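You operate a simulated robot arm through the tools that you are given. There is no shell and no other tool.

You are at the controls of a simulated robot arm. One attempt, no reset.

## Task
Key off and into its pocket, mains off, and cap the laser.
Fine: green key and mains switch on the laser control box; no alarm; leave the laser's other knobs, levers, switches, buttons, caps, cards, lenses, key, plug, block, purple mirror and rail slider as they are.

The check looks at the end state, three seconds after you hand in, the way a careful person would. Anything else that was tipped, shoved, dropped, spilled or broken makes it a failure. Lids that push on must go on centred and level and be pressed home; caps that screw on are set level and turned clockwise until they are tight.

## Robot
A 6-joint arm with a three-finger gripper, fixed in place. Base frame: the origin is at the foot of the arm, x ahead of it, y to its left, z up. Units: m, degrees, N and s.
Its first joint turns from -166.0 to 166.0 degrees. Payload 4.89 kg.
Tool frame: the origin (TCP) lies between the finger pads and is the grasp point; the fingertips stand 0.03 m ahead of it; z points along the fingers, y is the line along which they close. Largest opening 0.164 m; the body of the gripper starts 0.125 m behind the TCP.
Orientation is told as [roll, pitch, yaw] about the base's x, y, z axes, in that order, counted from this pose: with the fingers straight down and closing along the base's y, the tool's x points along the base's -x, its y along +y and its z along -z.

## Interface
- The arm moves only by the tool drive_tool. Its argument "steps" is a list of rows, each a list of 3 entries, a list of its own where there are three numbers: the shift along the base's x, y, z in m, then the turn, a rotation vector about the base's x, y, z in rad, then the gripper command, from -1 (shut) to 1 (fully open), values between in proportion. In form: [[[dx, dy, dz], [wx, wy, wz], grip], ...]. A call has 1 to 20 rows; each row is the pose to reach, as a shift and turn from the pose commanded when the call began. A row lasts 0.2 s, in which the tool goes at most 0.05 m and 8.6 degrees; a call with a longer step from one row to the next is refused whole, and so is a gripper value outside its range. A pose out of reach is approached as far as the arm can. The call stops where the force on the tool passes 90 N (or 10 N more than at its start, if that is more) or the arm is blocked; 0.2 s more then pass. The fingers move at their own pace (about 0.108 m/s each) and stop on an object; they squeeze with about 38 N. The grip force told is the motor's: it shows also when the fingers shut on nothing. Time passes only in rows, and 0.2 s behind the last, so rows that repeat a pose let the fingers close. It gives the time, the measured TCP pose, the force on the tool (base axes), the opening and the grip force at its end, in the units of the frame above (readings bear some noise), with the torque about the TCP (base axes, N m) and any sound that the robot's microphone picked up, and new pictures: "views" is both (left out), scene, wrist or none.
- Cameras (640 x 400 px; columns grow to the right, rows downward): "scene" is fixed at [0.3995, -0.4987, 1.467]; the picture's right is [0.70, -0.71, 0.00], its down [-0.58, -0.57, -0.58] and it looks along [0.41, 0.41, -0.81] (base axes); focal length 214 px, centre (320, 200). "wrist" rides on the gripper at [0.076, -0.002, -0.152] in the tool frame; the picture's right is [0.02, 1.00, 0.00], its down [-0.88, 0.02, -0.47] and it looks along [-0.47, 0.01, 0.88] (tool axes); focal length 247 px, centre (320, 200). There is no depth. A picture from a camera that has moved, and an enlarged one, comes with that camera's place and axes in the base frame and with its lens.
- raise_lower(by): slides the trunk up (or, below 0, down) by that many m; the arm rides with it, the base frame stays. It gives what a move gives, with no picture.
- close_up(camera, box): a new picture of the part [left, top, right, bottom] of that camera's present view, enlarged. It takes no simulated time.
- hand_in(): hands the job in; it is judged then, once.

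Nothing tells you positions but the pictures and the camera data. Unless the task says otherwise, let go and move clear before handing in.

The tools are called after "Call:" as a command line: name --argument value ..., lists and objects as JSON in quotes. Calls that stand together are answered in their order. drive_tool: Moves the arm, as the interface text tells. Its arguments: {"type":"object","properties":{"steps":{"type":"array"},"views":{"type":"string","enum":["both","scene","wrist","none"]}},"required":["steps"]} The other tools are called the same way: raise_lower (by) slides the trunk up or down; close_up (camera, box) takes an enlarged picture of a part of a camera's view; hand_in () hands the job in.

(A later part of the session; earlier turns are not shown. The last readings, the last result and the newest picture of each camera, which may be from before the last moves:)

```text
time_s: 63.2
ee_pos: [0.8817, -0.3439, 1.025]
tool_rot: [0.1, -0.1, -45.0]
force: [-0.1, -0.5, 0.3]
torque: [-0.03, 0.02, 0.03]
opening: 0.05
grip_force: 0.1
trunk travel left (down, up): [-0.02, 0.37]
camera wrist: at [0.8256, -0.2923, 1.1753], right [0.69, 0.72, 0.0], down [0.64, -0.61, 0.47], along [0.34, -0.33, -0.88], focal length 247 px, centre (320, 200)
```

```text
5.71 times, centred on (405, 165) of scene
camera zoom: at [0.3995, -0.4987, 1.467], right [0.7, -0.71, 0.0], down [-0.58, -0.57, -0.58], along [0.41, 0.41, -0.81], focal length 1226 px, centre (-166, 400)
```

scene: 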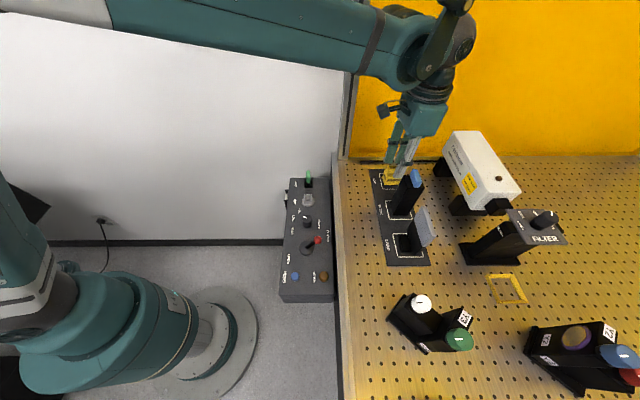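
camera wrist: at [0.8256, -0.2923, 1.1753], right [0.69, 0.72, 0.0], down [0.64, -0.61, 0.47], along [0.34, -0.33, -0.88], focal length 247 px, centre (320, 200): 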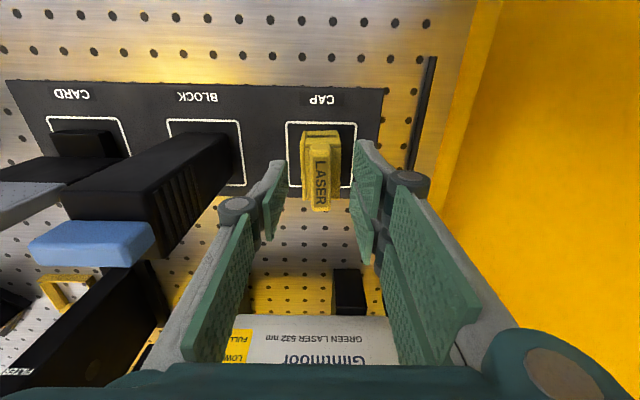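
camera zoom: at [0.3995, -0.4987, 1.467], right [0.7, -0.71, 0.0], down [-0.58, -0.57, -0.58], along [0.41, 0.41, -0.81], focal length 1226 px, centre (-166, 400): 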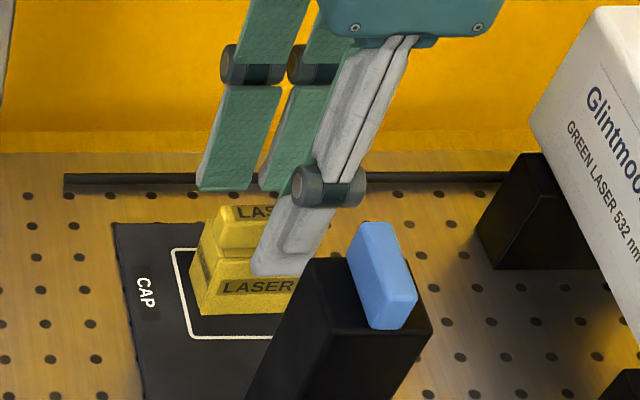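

Call:
drive_tool --steps '[[[0, 0, -0.003], [0, 0, 0], -0.39], [[0, 0, -0.005], [0, 0, 0], -0.39], [[0, 0, -0.005], [0, 0, 0], -0.6], [[0, 0, -0.005], [0, 0, 0], -0.8], [[0, 0, -0.005], [0, 0, 0], -1], [[0, 0, -0.005], [0, 0, 0], -1]]' --views "both"

Call:
close_up --camera "wrist" --box '[250, 90, 400, 230]'

Call:
close_up --camera "scene" --box '[370, 130, 440, 200]'

```text
time_s: 64.6
ee_pos: [0.8815, -0.3458, 1.0197]
tool_rot: [0.0, 0.1, -45.0]
force: [0.6, -0.2, 0.3]
torque: [-0.04, -0.01, -0.03]
opening: 0.015
grip_force: 37.5
trunk travel left (down, up): [-0.02, 0.37]
camera wrist: at [0.8262, -0.2925, 1.1709], right [0.69, 0.72, 0.0], down [0.64, -0.61, 0.47], along [0.34, -0.33, -0.88], focal length 247 px, centre (320, 200)
```

scene: 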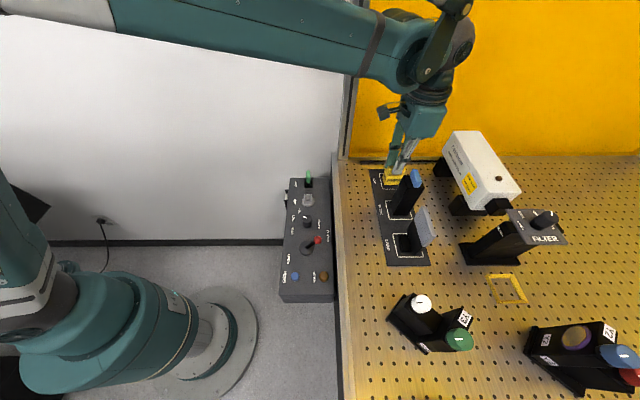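
wrist: 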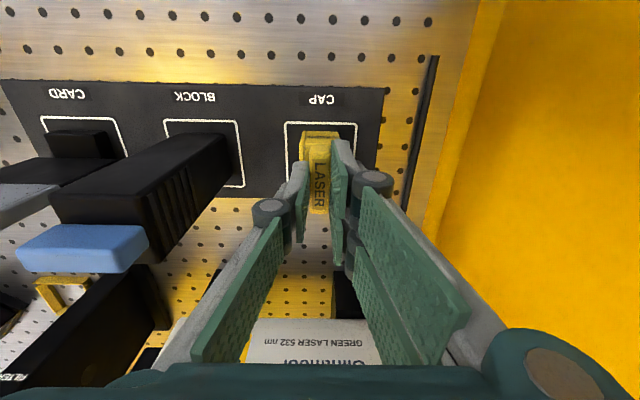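

```text
2.86 times, centred on (325, 160) of wrist
camera zoom: at [0.8262, -0.2925, 1.1709], right [0.69, 0.72, 0.0], down [0.64, -0.61, 0.47], along [0.34, -0.33, -0.88], focal length 706 px, centre (306, 314)
```

zoom: 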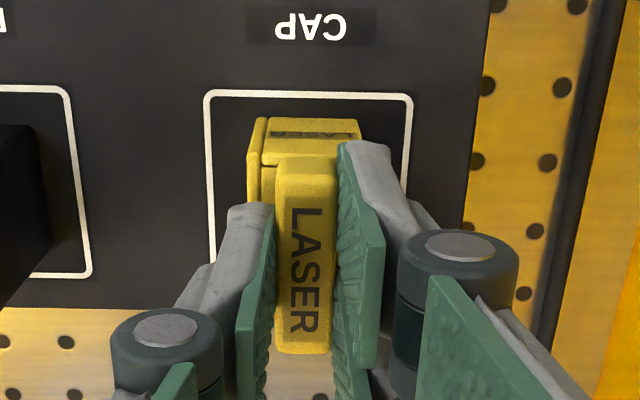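

```text
5.71 times, centred on (405, 165) of scene
camera zoom: at [0.3995, -0.4987, 1.467], right [0.7, -0.71, 0.0], down [-0.58, -0.57, -0.58], along [0.41, 0.41, -0.81], focal length 1226 px, centre (-166, 400)
```

zoom: 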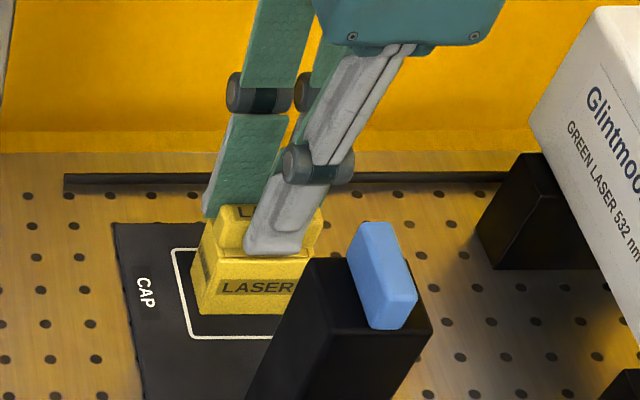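

The handle is gripped (15 mm). I'll lift the cap straight up and check that it comes cleanly.

Call:
drive_tool --steps '[[[0, 0, 0.01], [0, 0, 0], -1], [[0, 0, 0.03], [0, 0, 0], -1], [[0, 0, 0.06], [0, 0, 0], -1], [[0, 0, 0.1], [0, 0, 0], -1], [[0, 0, 0.14], [0, 0, 0], -1], [[0, 0, 0.16], [0, 0, 0], -1], [[0, 0, 0.16], [0, 0, 0], -1]]' --views "both"

Call:
close_up --camera "scene" --box '[380, 60, 460, 170]'

Call:
close_up --camera "wrist" --box '[250, 90, 400, 230]'

```text
time_s: 66.2
ee_pos: [0.8813, -0.3437, 1.1809]
tool_rot: [0.0, 0.0, -45.0]
force: [-0.8, -0.1, 0.2]
torque: [0.02, -0.02, 0.0]
opening: 0.0147
grip_force: 38.3
trunk travel left (down, up): [-0.02, 0.37]
camera wrist: at [0.8254, -0.2924, 1.3316], right [0.69, 0.72, 0.0], down [0.64, -0.61, 0.47], along [0.34, -0.33, -0.88], focal length 247 px, centre (320, 200)
```

scene: 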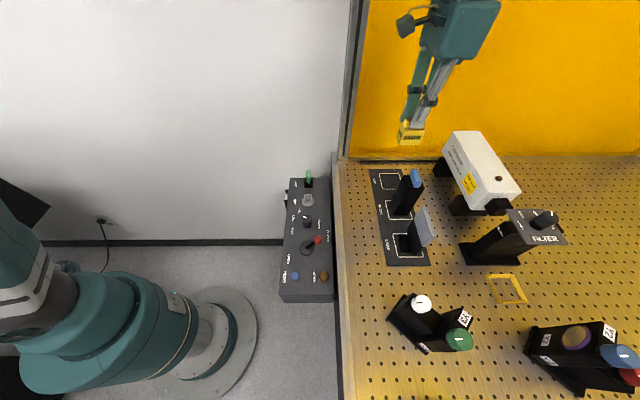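
wrist: 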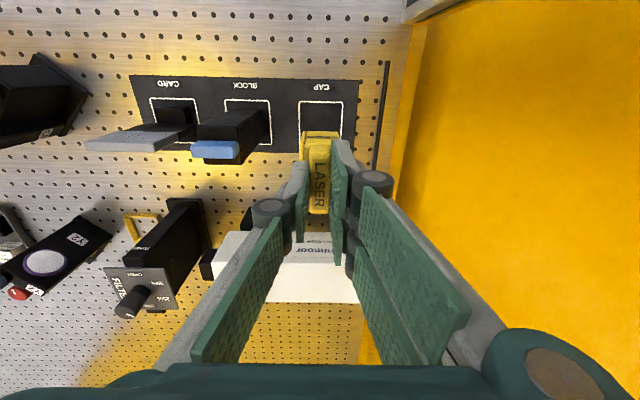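

```text
3.64 times, centred on (420, 115) of scene
camera zoom: at [0.3995, -0.4987, 1.467], right [0.7, -0.71, 0.0], down [-0.58, -0.57, -0.58], along [0.41, 0.41, -0.81], focal length 780 px, centre (-44, 509)
```

zoom: 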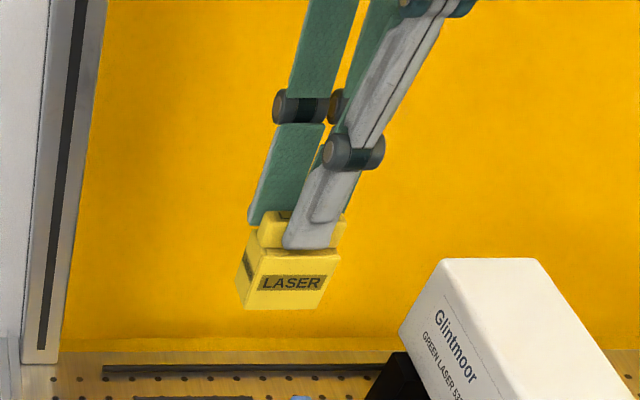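

```text
2.86 times, centred on (325, 160) of wrist
camera zoom: at [0.8254, -0.2924, 1.3316], right [0.69, 0.72, 0.0], down [0.64, -0.61, 0.47], along [0.34, -0.33, -0.88], focal length 706 px, centre (306, 314)
```

zoom: 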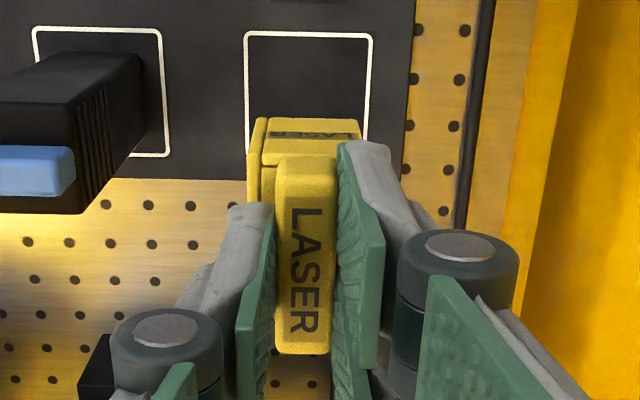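

The cap came up level and firmly held. I'll move it to open space and turn it round so the scene camera can see its open side.

Call:
drive_tool --steps '[[[-0.02, 0.015, 0.03], [0, 0, 0], -1], [[-0.045, 0.03, 0.06], [0, 0, 0.1], -1], [[-0.075, 0.04, 0.08], [0, 0, 0.24], -1], [[-0.11, 0.045, 0.09], [0, 0, 0.38], -1], [[-0.145, 0.05, 0.09], [0, 0, 0.52], -1], [[-0.18, 0.05, 0.09], [0, 0, 0.66], -1], [[-0.2, 0.05, 0.09], [0, 0, 0.8], -1], [[-0.2, 0.05, 0.09], [0, 0, 0.94], -1], [[-0.2, 0.05, 0.09], [0, 0, 1.08], -1], [[-0.2, 0.05, 0.09], [0, 0, 1.22], -1], [[-0.2, 0.05, 0.09], [0, 0, 1.36], -1], [[-0.2, 0.05, 0.09], [0, 0, 1.5], -1], [[-0.2, 0.05, 0.09], [0, 0, 1.64], -1], [[-0.2, 0.05, 0.09], [0, 0, 1.78], -1], [[-0.2, 0.05, 0.09], [0, 0, 1.92], -1], [[-0.2, 0.05, 0.09], [0, 0, 2.06], -1], [[-0.2, 0.05, 0.09], [0, 0, 2.2], -1], [[-0.2, 0.05, 0.09], [0, 0, 2.34], -1], [[-0.2, 0.05, 0.09], [0, 0, 2.48], -1], [[-0.2, 0.05, 0.09], [0, 0, 2.48], -1]]' --views "scene"

Call:
close_up --camera "scene" --box '[280, 60, 400, 180]'

```text
time_s: 70.4
ee_pos: [0.6805, -0.2953, 1.2703]
tool_rot: [0.1, -0.1, 97.0]
force: [-0.6, -0.7, 0.3]
torque: [0.01, 0.0, -0.01]
opening: 0.0148
grip_force: 38.1
trunk travel left (down, up): [-0.02, 0.37]
```

scene: 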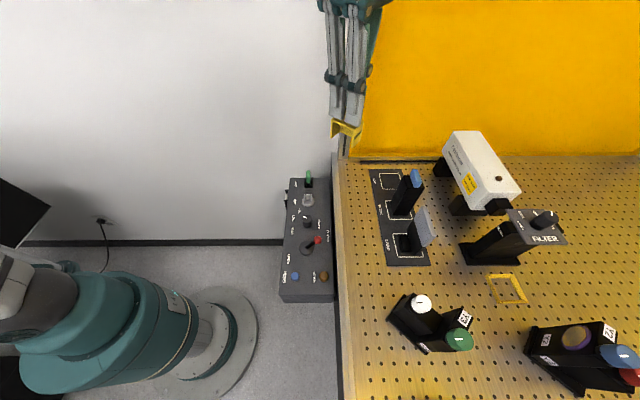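

```text
3.33 times, centred on (340, 120) of scene
camera zoom: at [0.3995, -0.4987, 1.467], right [0.7, -0.71, 0.0], down [-0.58, -0.57, -0.58], along [0.41, 0.41, -0.81], focal length 715 px, centre (253, 467)
```

zoom: 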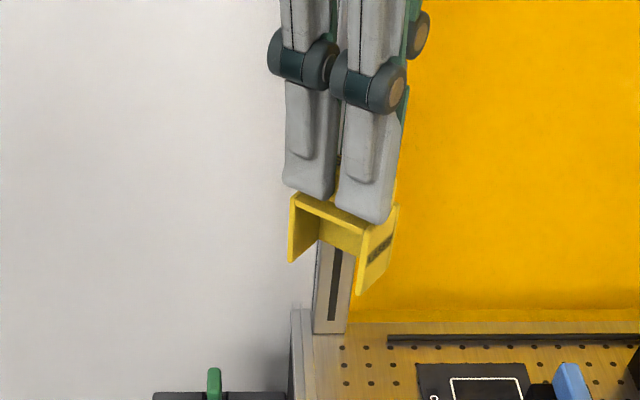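

Call:
close_up --camera "scene" --box '[320, 110, 362, 155]'

Call:
close_up --camera "scene" --box '[328, 115, 358, 145]'

```text
8.89 times, centred on (341, 132) of scene
camera zoom: at [0.3995, -0.4987, 1.467], right [0.7, -0.71, 0.0], down [-0.58, -0.57, -0.58], along [0.41, 0.41, -0.81], focal length 1906 px, centre (133, 800)
```

zoom: 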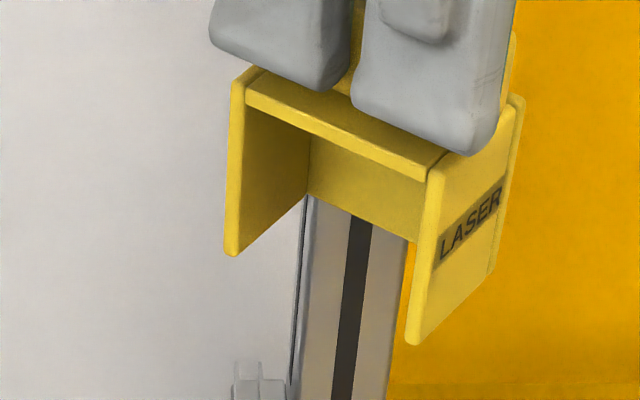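

```text
13.33 times, centred on (343, 130) of scene
camera zoom: at [0.3995, -0.4987, 1.467], right [0.7, -0.71, 0.0], down [-0.58, -0.57, -0.58], along [0.41, 0.41, -0.81], focal length 2860 px, centre (13, 1133)
```

zoom: 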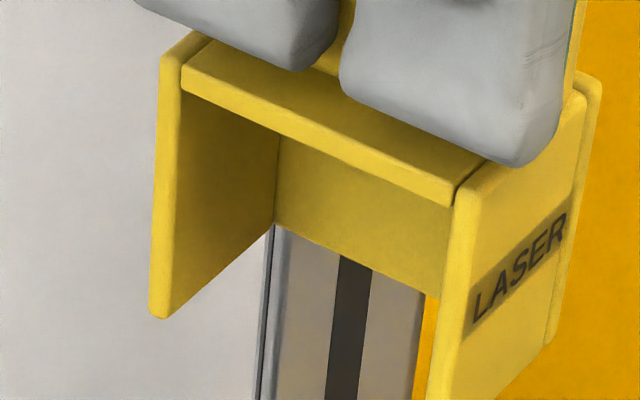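

This changes the plan for the better: the cap is open underneath as well as at one end, so it simply drops down over the snout from above with its closed end in front of the aperture. I'll turn it back, set it down in its slot and regrip higher on the handle so the fingertips clear the laser body.

Call:
drive_tool --steps '[[[0, 0, 0], [0, 0, -0.14], -1], [[0, 0, 0], [0, 0, -0.28], -1], [[0, 0, 0], [0, 0, -0.42], -1], [[0, 0, 0], [0, 0, -0.56], -1], [[0, 0, 0], [0, 0, -0.7], -1], [[0, 0, 0], [0, 0, -0.84], -1], [[0, 0, 0], [0, 0, -0.98], -1], [[0, 0, 0], [0, 0, -1.12], -1], [[0, 0, 0], [0, 0, -1.26], -1], [[0, 0, 0], [0, 0, -1.4], -1], [[0, 0, 0], [0, 0, -1.54], -1], [[0, 0, 0], [0, 0, -1.68], -1], [[0.02, 0, 0], [0, 0, -1.82], -1], [[0.055, -0.002, 0], [0, 0, -1.96], -1], [[0.09, -0.005, 0], [0, 0, -2.1], -1], [[0.125, -0.01, -0.01], [0, 0, -2.24], -1], [[0.155, -0.02, -0.03], [0, 0, -2.38], -1], [[0.18, -0.035, -0.06], [0, 0, -2.48], -1], [[0.2, -0.05, -0.09], [0, 0, -2.48], -1], [[0.2, -0.05, -0.09], [0, 0, -2.48], -1]]' --views "both"

Call:
close_up --camera "wrist" --box '[250, 90, 400, 230]'

Call:
close_up --camera "scene" --box '[370, 70, 450, 190]'

```text
time_s: 74.6
ee_pos: [0.8815, -0.3465, 1.1817]
tool_rot: [0.0, 0.0, -45.1]
force: [0.2, -0.7, -0.5]
torque: [-0.04, 0.0, 0.01]
opening: 0.0149
grip_force: 38.2
trunk travel left (down, up): [-0.02, 0.37]
camera wrist: at [0.8258, -0.294, 1.3327], right [0.69, 0.72, 0.0], down [0.64, -0.61, 0.47], along [0.34, -0.33, -0.88], focal length 247 px, centre (320, 200)
```

scene: 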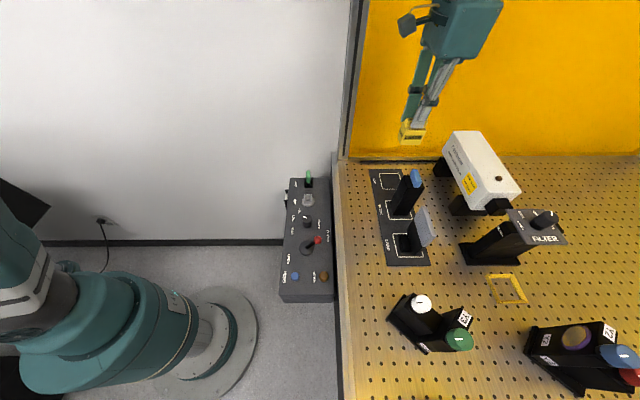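
wrist: 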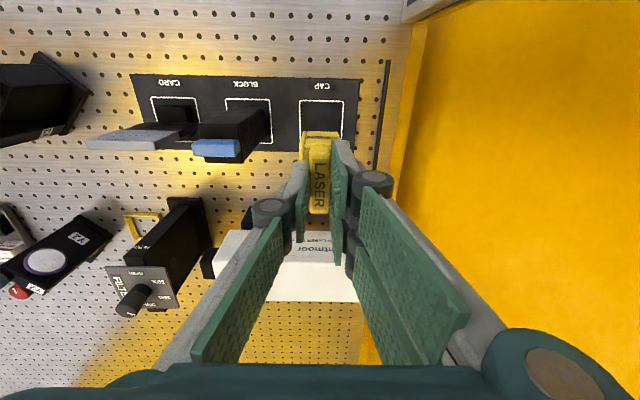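

```text
2.86 times, centred on (325, 160) of wrist
camera zoom: at [0.8258, -0.294, 1.3327], right [0.69, 0.72, 0.0], down [0.64, -0.61, 0.47], along [0.34, -0.33, -0.88], focal length 706 px, centre (306, 314)
```

zoom: 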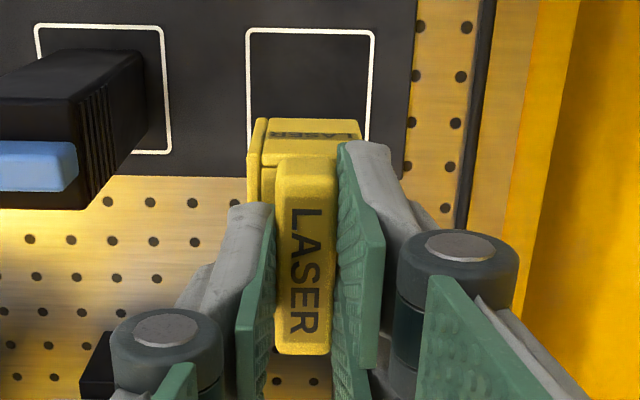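

```text
3.33 times, centred on (410, 130) of scene
camera zoom: at [0.3995, -0.4987, 1.467], right [0.7, -0.71, 0.0], down [-0.58, -0.57, -0.58], along [0.41, 0.41, -0.81], focal length 715 px, centre (20, 433)
```

zoom: 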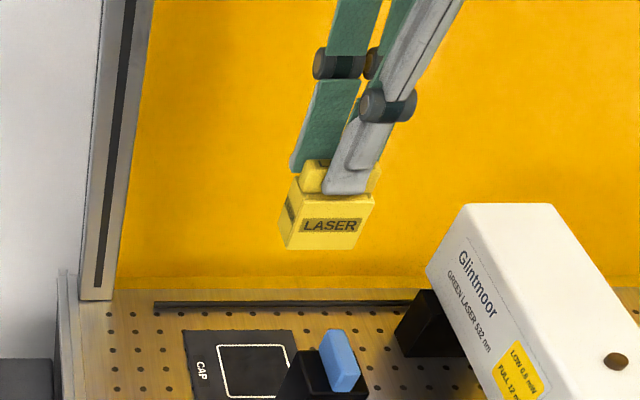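

Call:
drive_tool --steps '[[[0, 0, -0.04], [0, 0, 0], -1], [[0, 0, -0.08], [0, 0, 0], -1], [[0, 0, -0.12], [0, 0, 0], -1], [[0, 0, -0.145], [0, 0, 0], -1], [[0, 0, -0.155], [0, 0, 0], -1], [[0, 0, -0.159], [0, 0, 0], -1], [[0, 0, -0.1595], [0, 0, 0], -1], [[0, 0, -0.1595], [0, 0, 0], -1]]' --views "none"

```text
time_s: 76.4
ee_pos: [0.8813, -0.3448, 1.0205]
tool_rot: [0.1, 0.0, -45.0]
force: [-0.8, 0.9, -0.3]
torque: [0.01, 0.01, -0.05]
opening: 0.015
grip_force: 38.0
trunk travel left (down, up): [-0.02, 0.37]
```

Call:
drive_tool --steps '[[[0, 0, -0.0005], [0, 0, 0], -0.9], [[0, 0, -0.0005], [0, 0, 0], -0.7], [[0, 0, -0.0005], [0, 0, 0], -0.6], [[0, 0, 0.004], [0, 0, 0], -0.6], [[0, 0, 0.0085], [0, 0, 0], -0.6], [[0, 0, 0.0085], [0, 0, 0], -0.6]]' --views "both"

Call:
close_up --camera "wrist" --box '[250, 90, 400, 230]'

Call:
close_up --camera "scene" --box '[375, 140, 430, 195]'

```text
time_s: 77.8
ee_pos: [0.881, -0.3451, 1.0295]
tool_rot: [0.0, 0.0, -45.0]
force: [-0.3, -0.5, 0.2]
torque: [0.0, -0.04, 0.04]
opening: 0.0327
grip_force: 0.0
trunk travel left (down, up): [-0.02, 0.37]
camera wrist: at [0.8258, -0.293, 1.1804], right [0.69, 0.72, 0.0], down [0.64, -0.61, 0.47], along [0.34, -0.33, -0.88], focal length 247 px, centre (320, 200)
```

scene: 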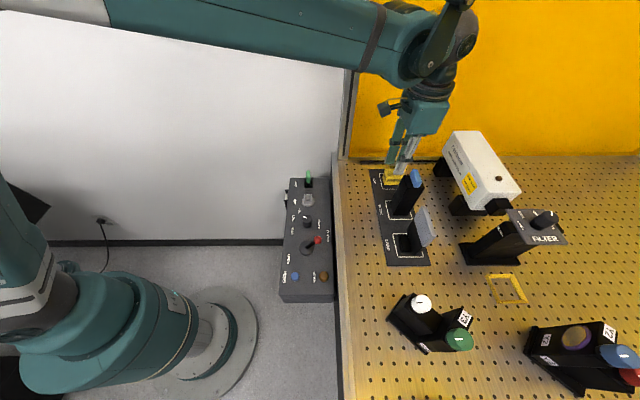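
wrist: 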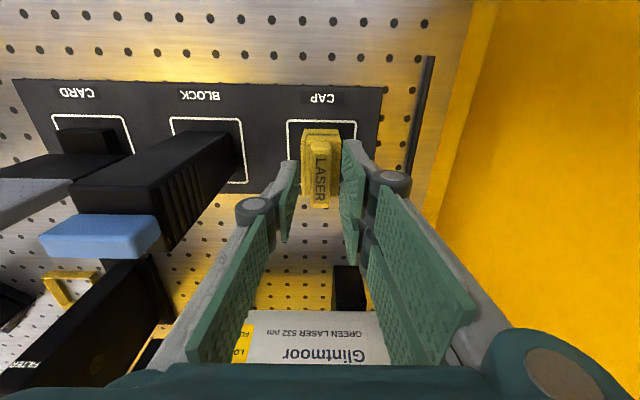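

```text
2.86 times, centred on (325, 160) of wrist
camera zoom: at [0.8258, -0.293, 1.1804], right [0.69, 0.72, 0.0], down [0.64, -0.61, 0.47], along [0.34, -0.33, -0.88], focal length 706 px, centre (306, 314)
```

zoom: 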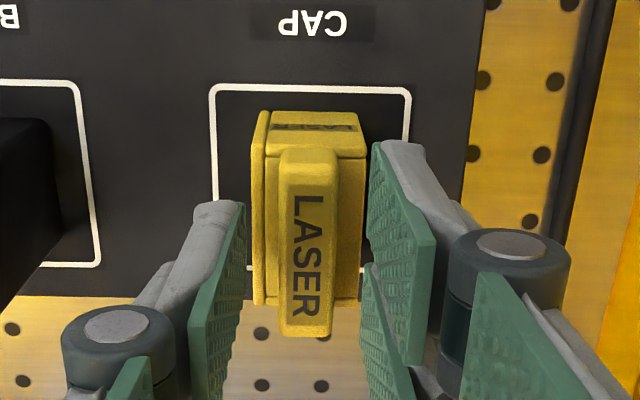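

```text
7.27 times, centred on (402, 168) of scene
camera zoom: at [0.3995, -0.4987, 1.467], right [0.7, -0.71, 0.0], down [-0.58, -0.57, -0.58], along [0.41, 0.41, -0.81], focal length 1560 px, centre (-280, 436)
```

zoom: 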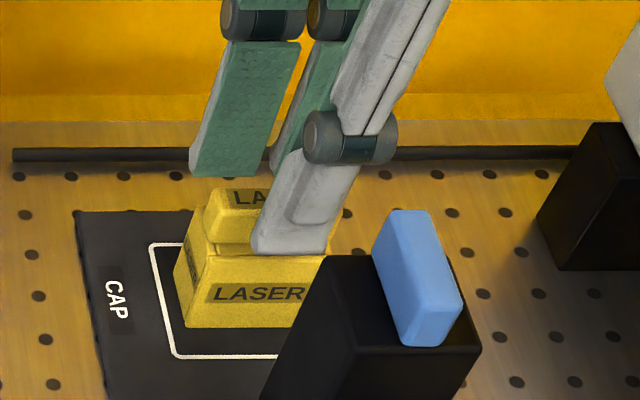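

Call:
drive_tool --steps '[[[0, 0, -0.002], [0, 0, 0], -0.6], [[0, 0, -0.002], [0, 0, 0], -0.8], [[0, 0, -0.002], [0, 0, 0], -1], [[0, 0, -0.002], [0, 0, 0], -1], [[0, 0, -0.002], [0, 0, 0], -1]]' --views "none"

Call:
close_up --camera "scene" --box '[375, 140, 430, 195]'

Call:
close_up --camera "wrist" --box '[250, 90, 400, 230]'

```text
time_s: 79.0
ee_pos: [0.8816, -0.3438, 1.0273]
tool_rot: [0.0, 0.0, -44.9]
force: [-0.3, 0.0, -0.1]
torque: [-0.03, -0.02, -0.01]
opening: 0.0151
grip_force: 37.6
trunk travel left (down, up): [-0.02, 0.37]
```

```text
7.27 times, centred on (402, 168) of scene
camera zoom: at [0.3995, -0.4987, 1.467], right [0.7, -0.71, 0.0], down [-0.58, -0.57, -0.58], along [0.41, 0.41, -0.81], focal length 1560 px, centre (-280, 436)
```

zoom: 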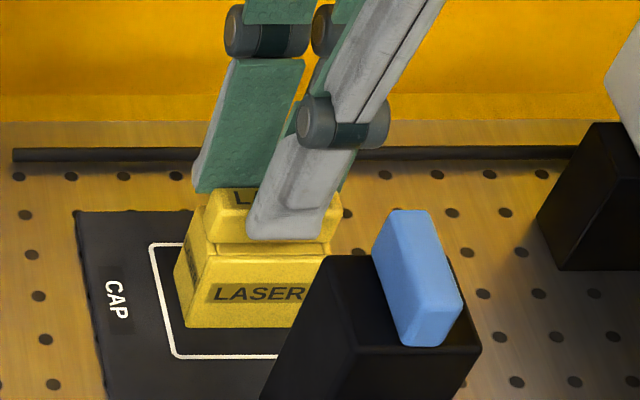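

```text
2.86 times, centred on (325, 160) of wrist
camera zoom: at [0.8261, -0.2928, 1.1782], right [0.69, 0.72, 0.0], down [0.64, -0.61, 0.47], along [0.34, -0.33, -0.88], focal length 706 px, centre (306, 314)
```

zoom: 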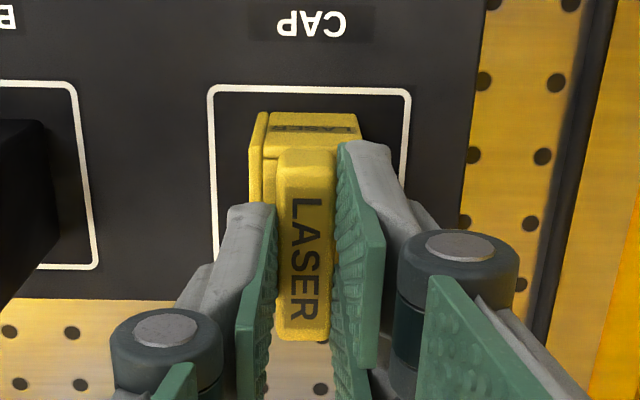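

The cap is regripped on the upper part of the handle. I'll lift it, raise the trunk a little for reach, and carry it to above the snout.

Call:
drive_tool --steps '[[[0, 0, 0.01], [0, 0, 0], -1], [[0, 0, 0.04], [0, 0, 0], -1], [[0, 0, 0.08], [0, 0, 0], -1], [[0, 0, 0.12], [0, 0, 0], -1], [[0, 0, 0.12], [0, 0, 0], -1]]' --views "none"

Call:
raise_lower --by 0.08

```text
time_s: 80.2
ee_pos: [0.8809, -0.3448, 1.1466]
tool_rot: [0.0, -0.1, -45.0]
force: [0.2, -0.7, -0.4]
torque: [0.02, -0.01, 0.04]
opening: 0.0151
grip_force: 37.9
trunk travel left (down, up): [-0.02, 0.37]
```

```text
time_s: 81.3
ee_pos: [0.8814, -0.3439, 1.2253]
tool_rot: [0.0, 0.0, -45.0]
force: [1.1, -0.5, -0.3]
torque: [0.0, 0.04, 0.02]
opening: 0.0149
grip_force: 37.9
trunk travel left (down, up): [-0.1, 0.29]
```

Call:
drive_tool --steps '[[[0.004, -0.044, 0], [0, 0, 0], -1], [[0.008, -0.088, 0], [0, 0, 0], -1], [[0.0125, -0.132, 0], [0, 0, 0], -1], [[0.017, -0.177, 0], [0, 0, 0], -1], [[0.021, -0.222, 0], [0, 0, 0], -1], [[0.0253, -0.266, 0], [0, 0, 0], -1], [[0.0253, -0.266, 0], [0, 0, 0], -1]]' --views "both"

Call:
close_up --camera "wrist" --box '[230, 80, 410, 230]'

Call:
close_up --camera "scene" --box '[450, 110, 570, 240]'

```text
time_s: 82.9
ee_pos: [0.9076, -0.61, 1.2266]
tool_rot: [-0.1, 0.0, -45.2]
force: [0.0, -1.6, -0.8]
torque: [0.12, 0.02, 0.01]
opening: 0.015
grip_force: 38.1
trunk travel left (down, up): [-0.1, 0.29]
camera wrist: at [0.852, -0.5566, 1.3771], right [0.69, 0.72, 0.0], down [0.64, -0.61, 0.47], along [0.34, -0.33, -0.88], focal length 247 px, centre (320, 200)
```

scene: 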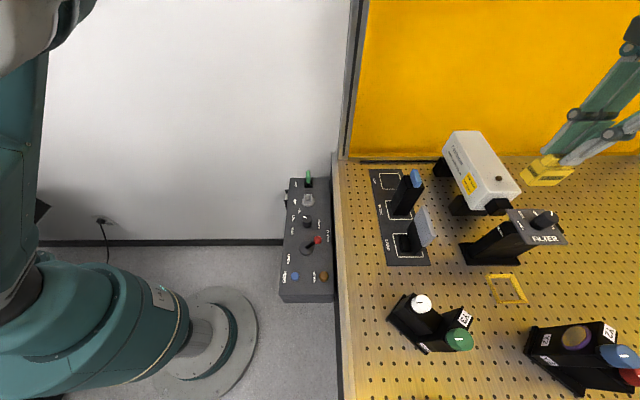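
wrist: 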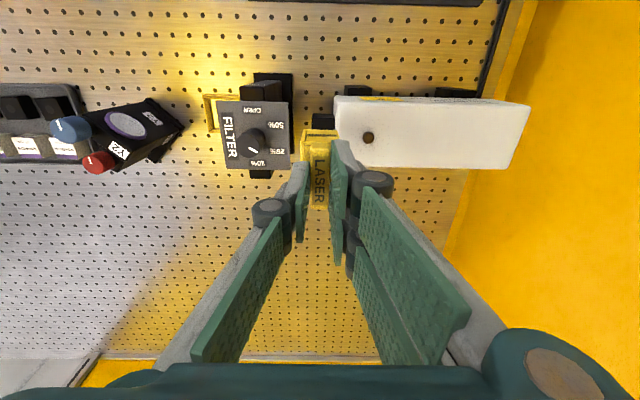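

```text
2.67 times, centred on (320, 155) of wrist
camera zoom: at [0.852, -0.5566, 1.3771], right [0.69, 0.72, 0.0], down [0.64, -0.61, 0.47], along [0.34, -0.33, -0.88], focal length 659 px, centre (320, 320)
```

zoom: 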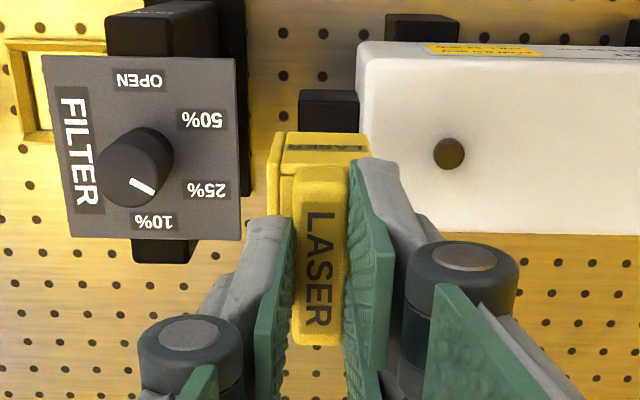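

```text
3.08 times, centred on (510, 175) of scene
camera zoom: at [0.3995, -0.4987, 1.467], right [0.7, -0.71, 0.0], down [-0.58, -0.57, -0.58], along [0.41, 0.41, -0.81], focal length 660 px, centre (-265, 277)
```

zoom: 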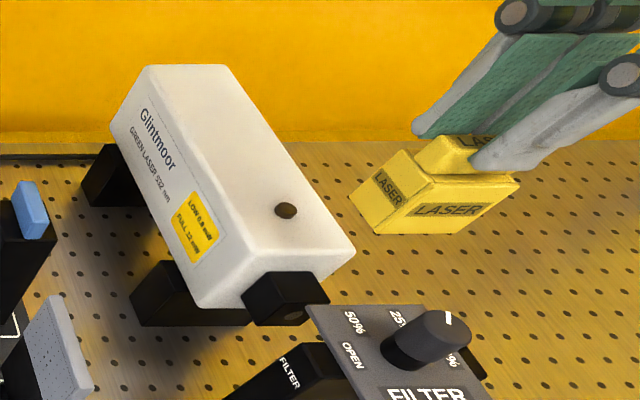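

The cap is hovering above the snout with the closed end on the filter side. I'll descend until its lower edge is about 1 cm above the snout and then check the alignment closely.

Call:
drive_tool --steps '[[[0, 0, -0.03], [0, 0, 0], -1], [[0, 0, -0.055], [0, 0, 0], -1], [[0, 0, -0.07], [0, 0, 0], -1], [[0, 0, -0.07], [0, 0, 0], -1]]' --views "both"

Call:
close_up --camera "wrist" --box '[260, 80, 380, 180]'

Call:
close_up --camera "scene" --box '[475, 145, 555, 230]'

```text
time_s: 83.9
ee_pos: [0.9072, -0.6099, 1.1565]
tool_rot: [0.0, -0.1, -45.1]
force: [0.3, -0.7, -1.0]
torque: [0.0, 0.04, -0.01]
opening: 0.0153
grip_force: 37.7
trunk travel left (down, up): [-0.1, 0.29]
camera wrist: at [0.8515, -0.5575, 1.3073], right [0.69, 0.72, 0.0], down [0.64, -0.61, 0.47], along [0.34, -0.33, -0.88], focal length 247 px, centre (320, 200)
```

scene: 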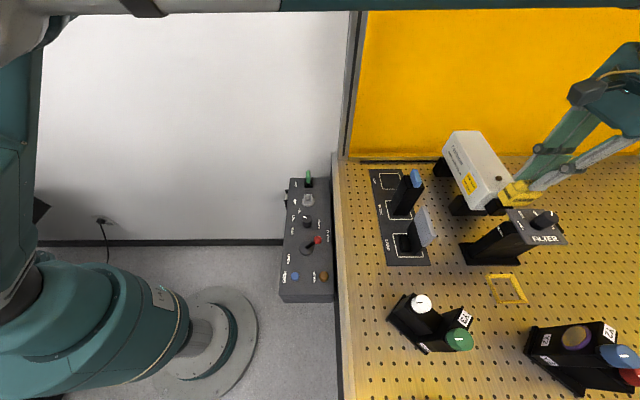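
wrist: 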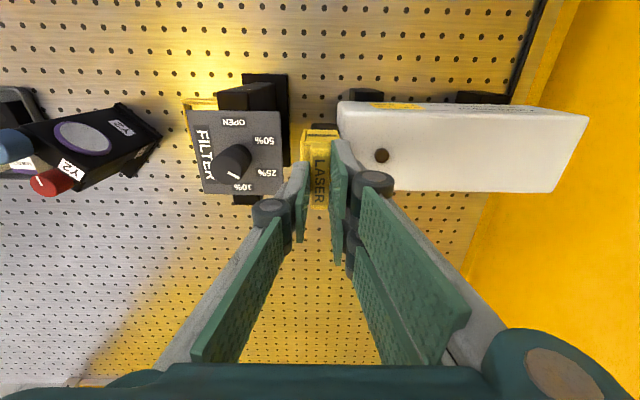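

```text
4.00 times, centred on (320, 130) of wrist
camera zoom: at [0.8515, -0.5575, 1.3073], right [0.69, 0.72, 0.0], down [0.64, -0.61, 0.47], along [0.34, -0.33, -0.88], focal length 988 px, centre (320, 480)
```

zoom: 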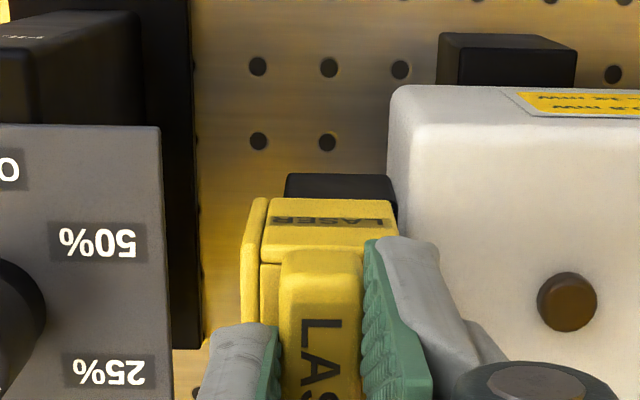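

```text
4.71 times, centred on (515, 188) of scene
camera zoom: at [0.3995, -0.4987, 1.467], right [0.7, -0.71, 0.0], down [-0.58, -0.57, -0.58], along [0.41, 0.41, -0.81], focal length 1009 px, centre (-598, 259)
```

zoom: 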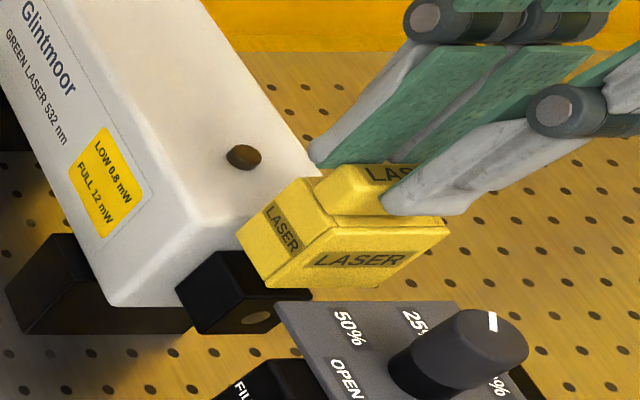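

Call:
close_up --camera "scene" --box '[490, 170, 540, 215]'

Call:
close_up --camera "wrist" --box '[280, 110, 360, 220]'

```text
8.89 times, centred on (515, 192) of scene
camera zoom: at [0.3995, -0.4987, 1.467], right [0.7, -0.71, 0.0], down [-0.58, -0.57, -0.58], along [0.41, 0.41, -0.81], focal length 1906 px, centre (-1413, 267)
```

zoom: 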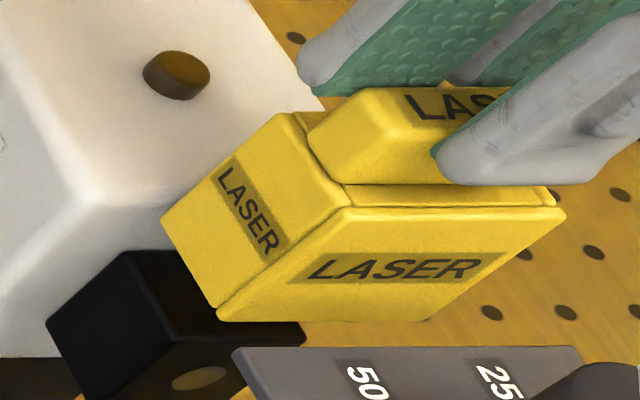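

```text
3.64 times, centred on (320, 165) of wrist
camera zoom: at [0.8515, -0.5575, 1.3073], right [0.69, 0.72, 0.0], down [0.64, -0.61, 0.47], along [0.34, -0.33, -0.88], focal length 898 px, centre (320, 327)
```

zoom: 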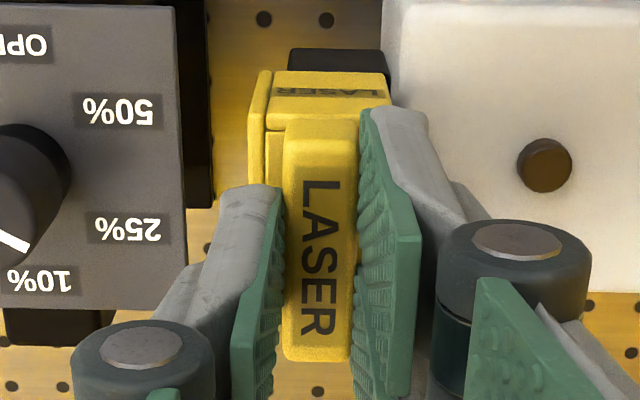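

Comparing both views, the cap looks well placed along the laser axis but about 5 mm too far out sideways. I'll shift it 5 mm back towards the robot side and recheck.

Call:
drive_tool --steps '[[[-0.0035, 0.0035, 0], [0, 0, 0], -1], [[-0.0035, 0.0035, -0.008], [0, 0, 0], -1], [[-0.0035, 0.0035, -0.008], [0, 0, 0], -1]]' --views "none"

Call:
close_up --camera "scene" --box '[490, 170, 540, 215]'

Call:
close_up --camera "wrist" --box '[290, 110, 350, 160]'

```text
time_s: 84.7
ee_pos: [0.9019, -0.6058, 1.149]
tool_rot: [-0.1, 0.0, -45.0]
force: [-0.2, 0.1, -0.5]
torque: [0.0, 0.02, 0.01]
opening: 0.0151
grip_force: 38.2
trunk travel left (down, up): [-0.1, 0.29]
```

```text
8.89 times, centred on (515, 192) of scene
camera zoom: at [0.3995, -0.4987, 1.467], right [0.7, -0.71, 0.0], down [-0.58, -0.57, -0.58], along [0.41, 0.41, -0.81], focal length 1906 px, centre (-1413, 267)
```

zoom: 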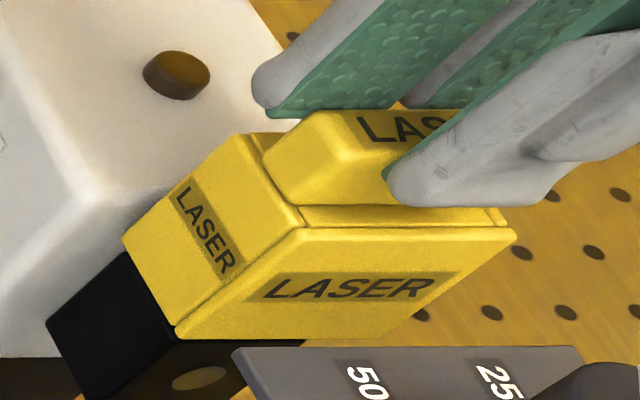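

```text
8.00 times, centred on (320, 135) of wrist
camera zoom: at [0.8475, -0.5538, 1.2997], right [0.69, 0.72, 0.0], down [0.64, -0.61, 0.47], along [0.34, -0.33, -0.88], focal length 1976 px, centre (320, 720)
```

zoom: 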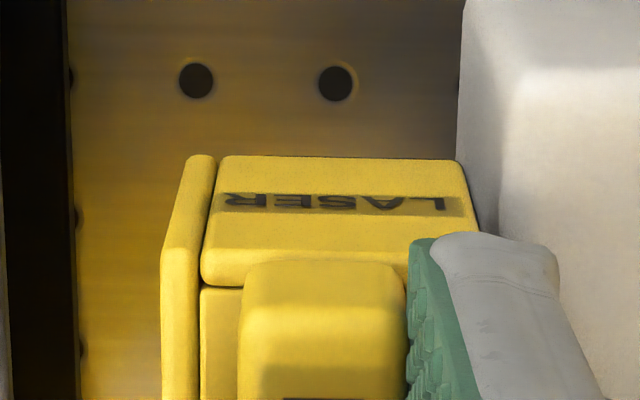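

The cap is now centred over the snout to within about a millimetre sideways. I'll make a tiny correction and lower gently the first 2 cm, watching for contact.

Call:
drive_tool --steps '[[[0, -0.0014, 0], [0, 0, 0], -1], [[0, -0.0014, -0.005], [0, 0, 0], -1], [[0, -0.0014, -0.01], [0, 0, 0], -1], [[0, -0.0014, -0.015], [0, 0, 0], -1], [[0, -0.0014, -0.02], [0, 0, 0], -1], [[0, -0.0014, -0.02], [0, 0, 0], -1]]' --views "both"

Call:
close_up --camera "scene" --box '[485, 175, 535, 220]'

Call:
close_up --camera "wrist" --box '[290, 110, 370, 170]'

```text
time_s: 86.1
ee_pos: [0.9024, -0.6082, 1.1276]
tool_rot: [0.1, 0.0, -45.0]
force: [0.2, 0.0, -0.1]
torque: [0.02, -0.03, 0.0]
opening: 0.015
grip_force: 37.8
trunk travel left (down, up): [-0.1, 0.29]
camera wrist: at [0.8476, -0.5557, 1.2798], right [0.69, 0.72, 0.0], down [0.64, -0.61, 0.47], along [0.34, -0.33, -0.88], focal length 247 px, centre (320, 200)
```

scene: 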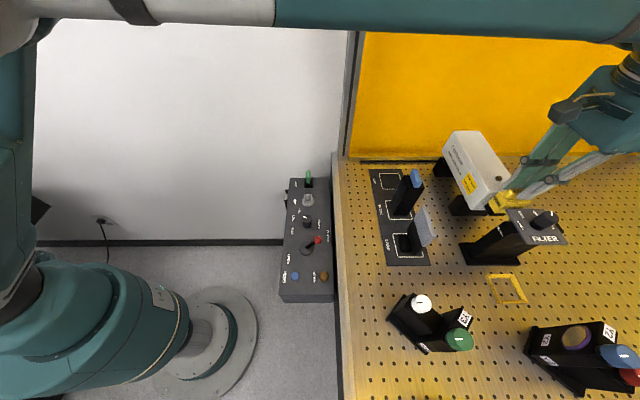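
wrist: 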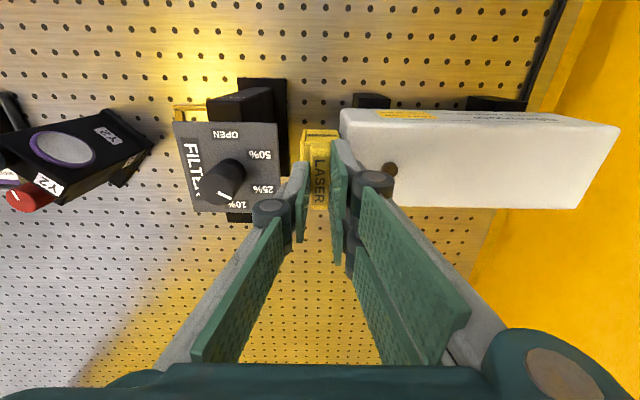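

```text
8.89 times, centred on (510, 198) of scene
camera zoom: at [0.3995, -0.4987, 1.467], right [0.7, -0.71, 0.0], down [-0.58, -0.57, -0.58], along [0.41, 0.41, -0.81], focal length 1906 px, centre (-1369, 222)
```

zoom: 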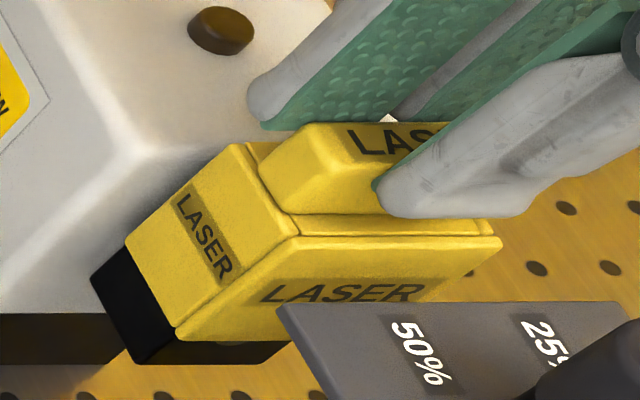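

```text
6.67 times, centred on (330, 140) of wrist
camera zoom: at [0.8476, -0.5557, 1.2798], right [0.69, 0.72, 0.0], down [0.64, -0.61, 0.47], along [0.34, -0.33, -0.88], focal length 1646 px, centre (253, 600)
```

zoom: 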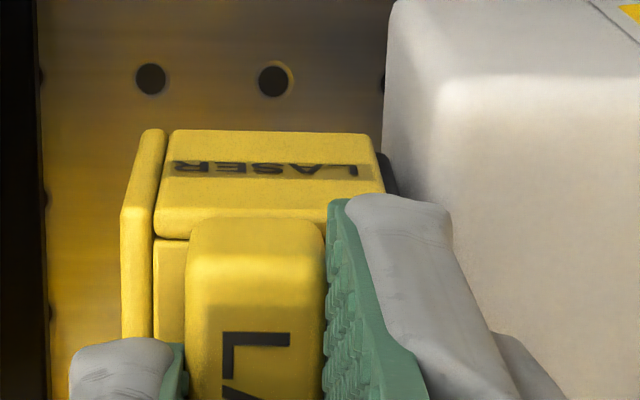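

No contact, so the cap's walls are straddling the snout. I'll continue lowering 17 mm and look at the clearance between the finger and the laser body.

Call:
drive_tool --steps '[[[0, 0, -0.005], [0, 0, 0], -1], [[0, 0, -0.01], [0, 0, 0], -1], [[0, 0, -0.015], [0, 0, 0], -1], [[0, 0, -0.017], [0, 0, 0], -1], [[0, 0, -0.017], [0, 0, 0], -1]]' --views "wrist"

Call:
close_up --camera "scene" --box '[485, 175, 535, 220]'

Call:
close_up --camera "wrist" --box '[280, 110, 380, 190]'

```text
time_s: 87.3
ee_pos: [0.9028, -0.6078, 1.1124]
tool_rot: [0.0, 0.0, -44.9]
force: [0.7, -0.3, -0.1]
torque: [0.0, 0.0, -0.03]
opening: 0.0151
grip_force: 38.0
trunk travel left (down, up): [-0.1, 0.29]
camera wrist: at [0.8472, -0.5557, 1.2632], right [0.69, 0.72, 0.0], down [0.64, -0.61, 0.47], along [0.34, -0.33, -0.88], focal length 247 px, centre (320, 200)
```

wrist: 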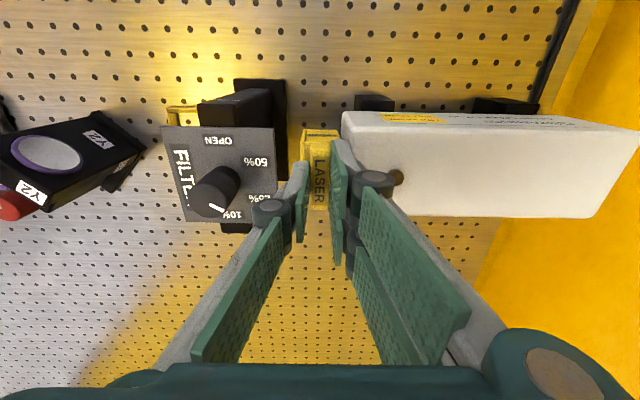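

```text
8.89 times, centred on (510, 198) of scene
camera zoom: at [0.3995, -0.4987, 1.467], right [0.7, -0.71, 0.0], down [-0.58, -0.57, -0.58], along [0.41, 0.41, -0.81], focal length 1906 px, centre (-1369, 222)
```

zoom: 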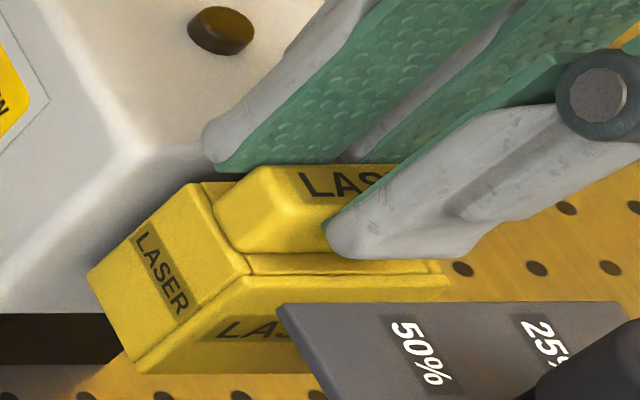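

```text
5.00 times, centred on (330, 150) of wrist
camera zoom: at [0.8472, -0.5557, 1.2632], right [0.69, 0.72, 0.0], down [0.64, -0.61, 0.47], along [0.34, -0.33, -0.88], focal length 1235 px, centre (270, 450)
```

zoom: 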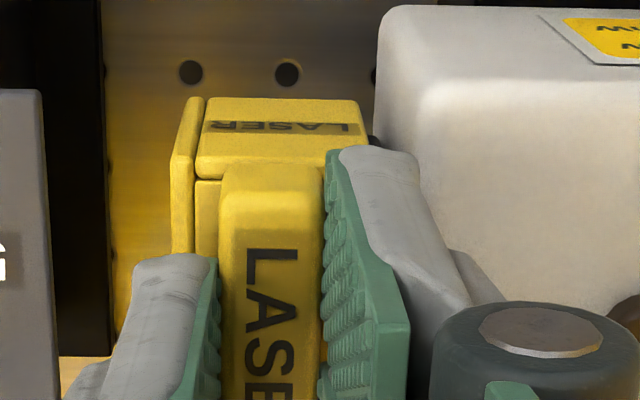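

Call:
drive_tool --steps '[[[0, 0, -0.002], [0, 0, 0], -1], [[0, 0, -0.004], [0, 0, 0], -1], [[0, 0, -0.006], [0, 0, 0], -1], [[0, 0, -0.006], [0, 0, 0], -1]]' --views "none"

Call:
close_up --camera "scene" --box '[485, 175, 535, 220]'

Call:
close_up --camera "wrist" --box '[300, 115, 370, 175]'

```text
time_s: 88.3
ee_pos: [0.9019, -0.6073, 1.1067]
tool_rot: [0.0, 0.0, -45.0]
force: [-0.7, 1.1, -0.5]
torque: [0.0, -0.02, -0.01]
opening: 0.015
grip_force: 38.1
trunk travel left (down, up): [-0.1, 0.29]
```

```text
8.89 times, centred on (510, 198) of scene
camera zoom: at [0.3995, -0.4987, 1.467], right [0.7, -0.71, 0.0], down [-0.58, -0.57, -0.58], along [0.41, 0.41, -0.81], focal length 1906 px, centre (-1369, 222)
```

zoom: 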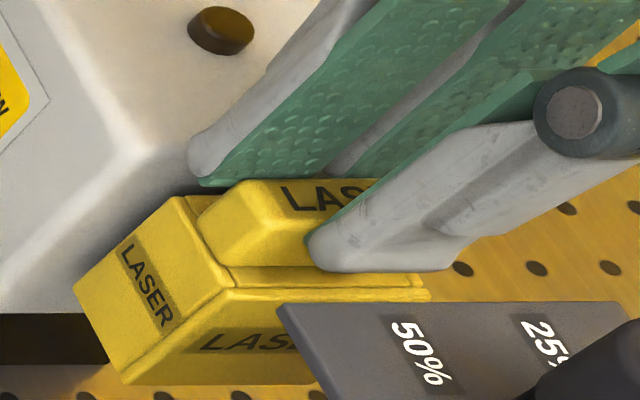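

```text
6.67 times, centred on (335, 145) of wrist
camera zoom: at [0.8471, -0.5556, 1.2573], right [0.69, 0.72, 0.0], down [0.64, -0.61, 0.47], along [0.34, -0.33, -0.88], focal length 1646 px, centre (220, 567)
```

zoom: 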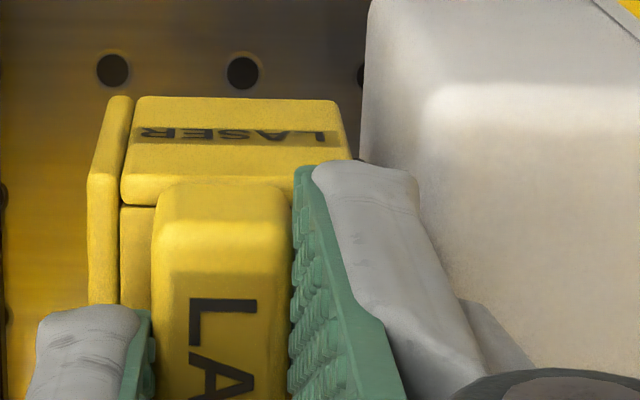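

There's still no contact, but the +side finger is flush with the laser's front plane. I'll ease 1.2 mm away from the laser and continue down in small steps.

Call:
drive_tool --steps '[[[-0.00085, -0.00085, 0], [0, 0, 0], -1], [[-0.00085, -0.00085, -0.002], [0, 0, 0], -1], [[-0.00085, -0.00085, -0.004], [0, 0, 0], -1], [[-0.00085, -0.00085, -0.006], [0, 0, 0], -1], [[-0.00085, -0.00085, -0.006], [0, 0, 0], -1]]' --views "none"

Call:
close_up --camera "scene" --box '[485, 175, 535, 220]'

Call:
close_up --camera "wrist" --box '[300, 115, 370, 175]'

```text
time_s: 89.5
ee_pos: [0.9019, -0.6094, 1.1011]
tool_rot: [0.0, 0.0, -45.0]
force: [-0.2, -0.9, -0.3]
torque: [-0.01, -0.01, -0.02]
opening: 0.015
grip_force: 37.8
trunk travel left (down, up): [-0.1, 0.29]
```

```text
8.89 times, centred on (510, 198) of scene
camera zoom: at [0.3995, -0.4987, 1.467], right [0.7, -0.71, 0.0], down [-0.58, -0.57, -0.58], along [0.41, 0.41, -0.81], focal length 1906 px, centre (-1369, 222)
```

zoom: 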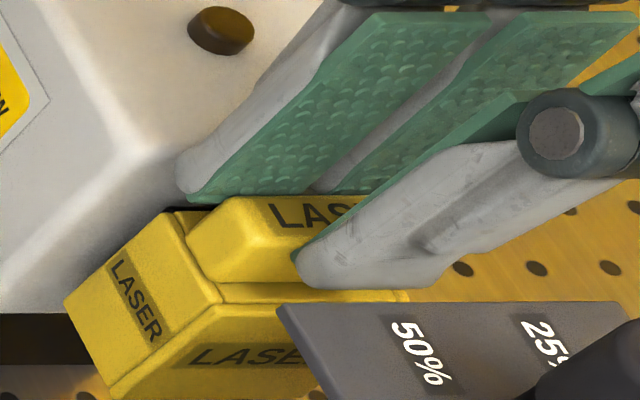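

```text
6.67 times, centred on (335, 145) of wrist
camera zoom: at [0.8467, -0.5566, 1.2515], right [0.69, 0.72, 0.0], down [0.64, -0.61, 0.47], along [0.34, -0.33, -0.88], focal length 1646 px, centre (220, 567)
```

zoom: 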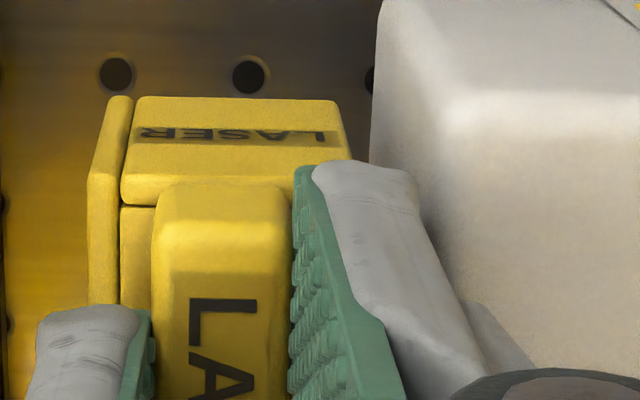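

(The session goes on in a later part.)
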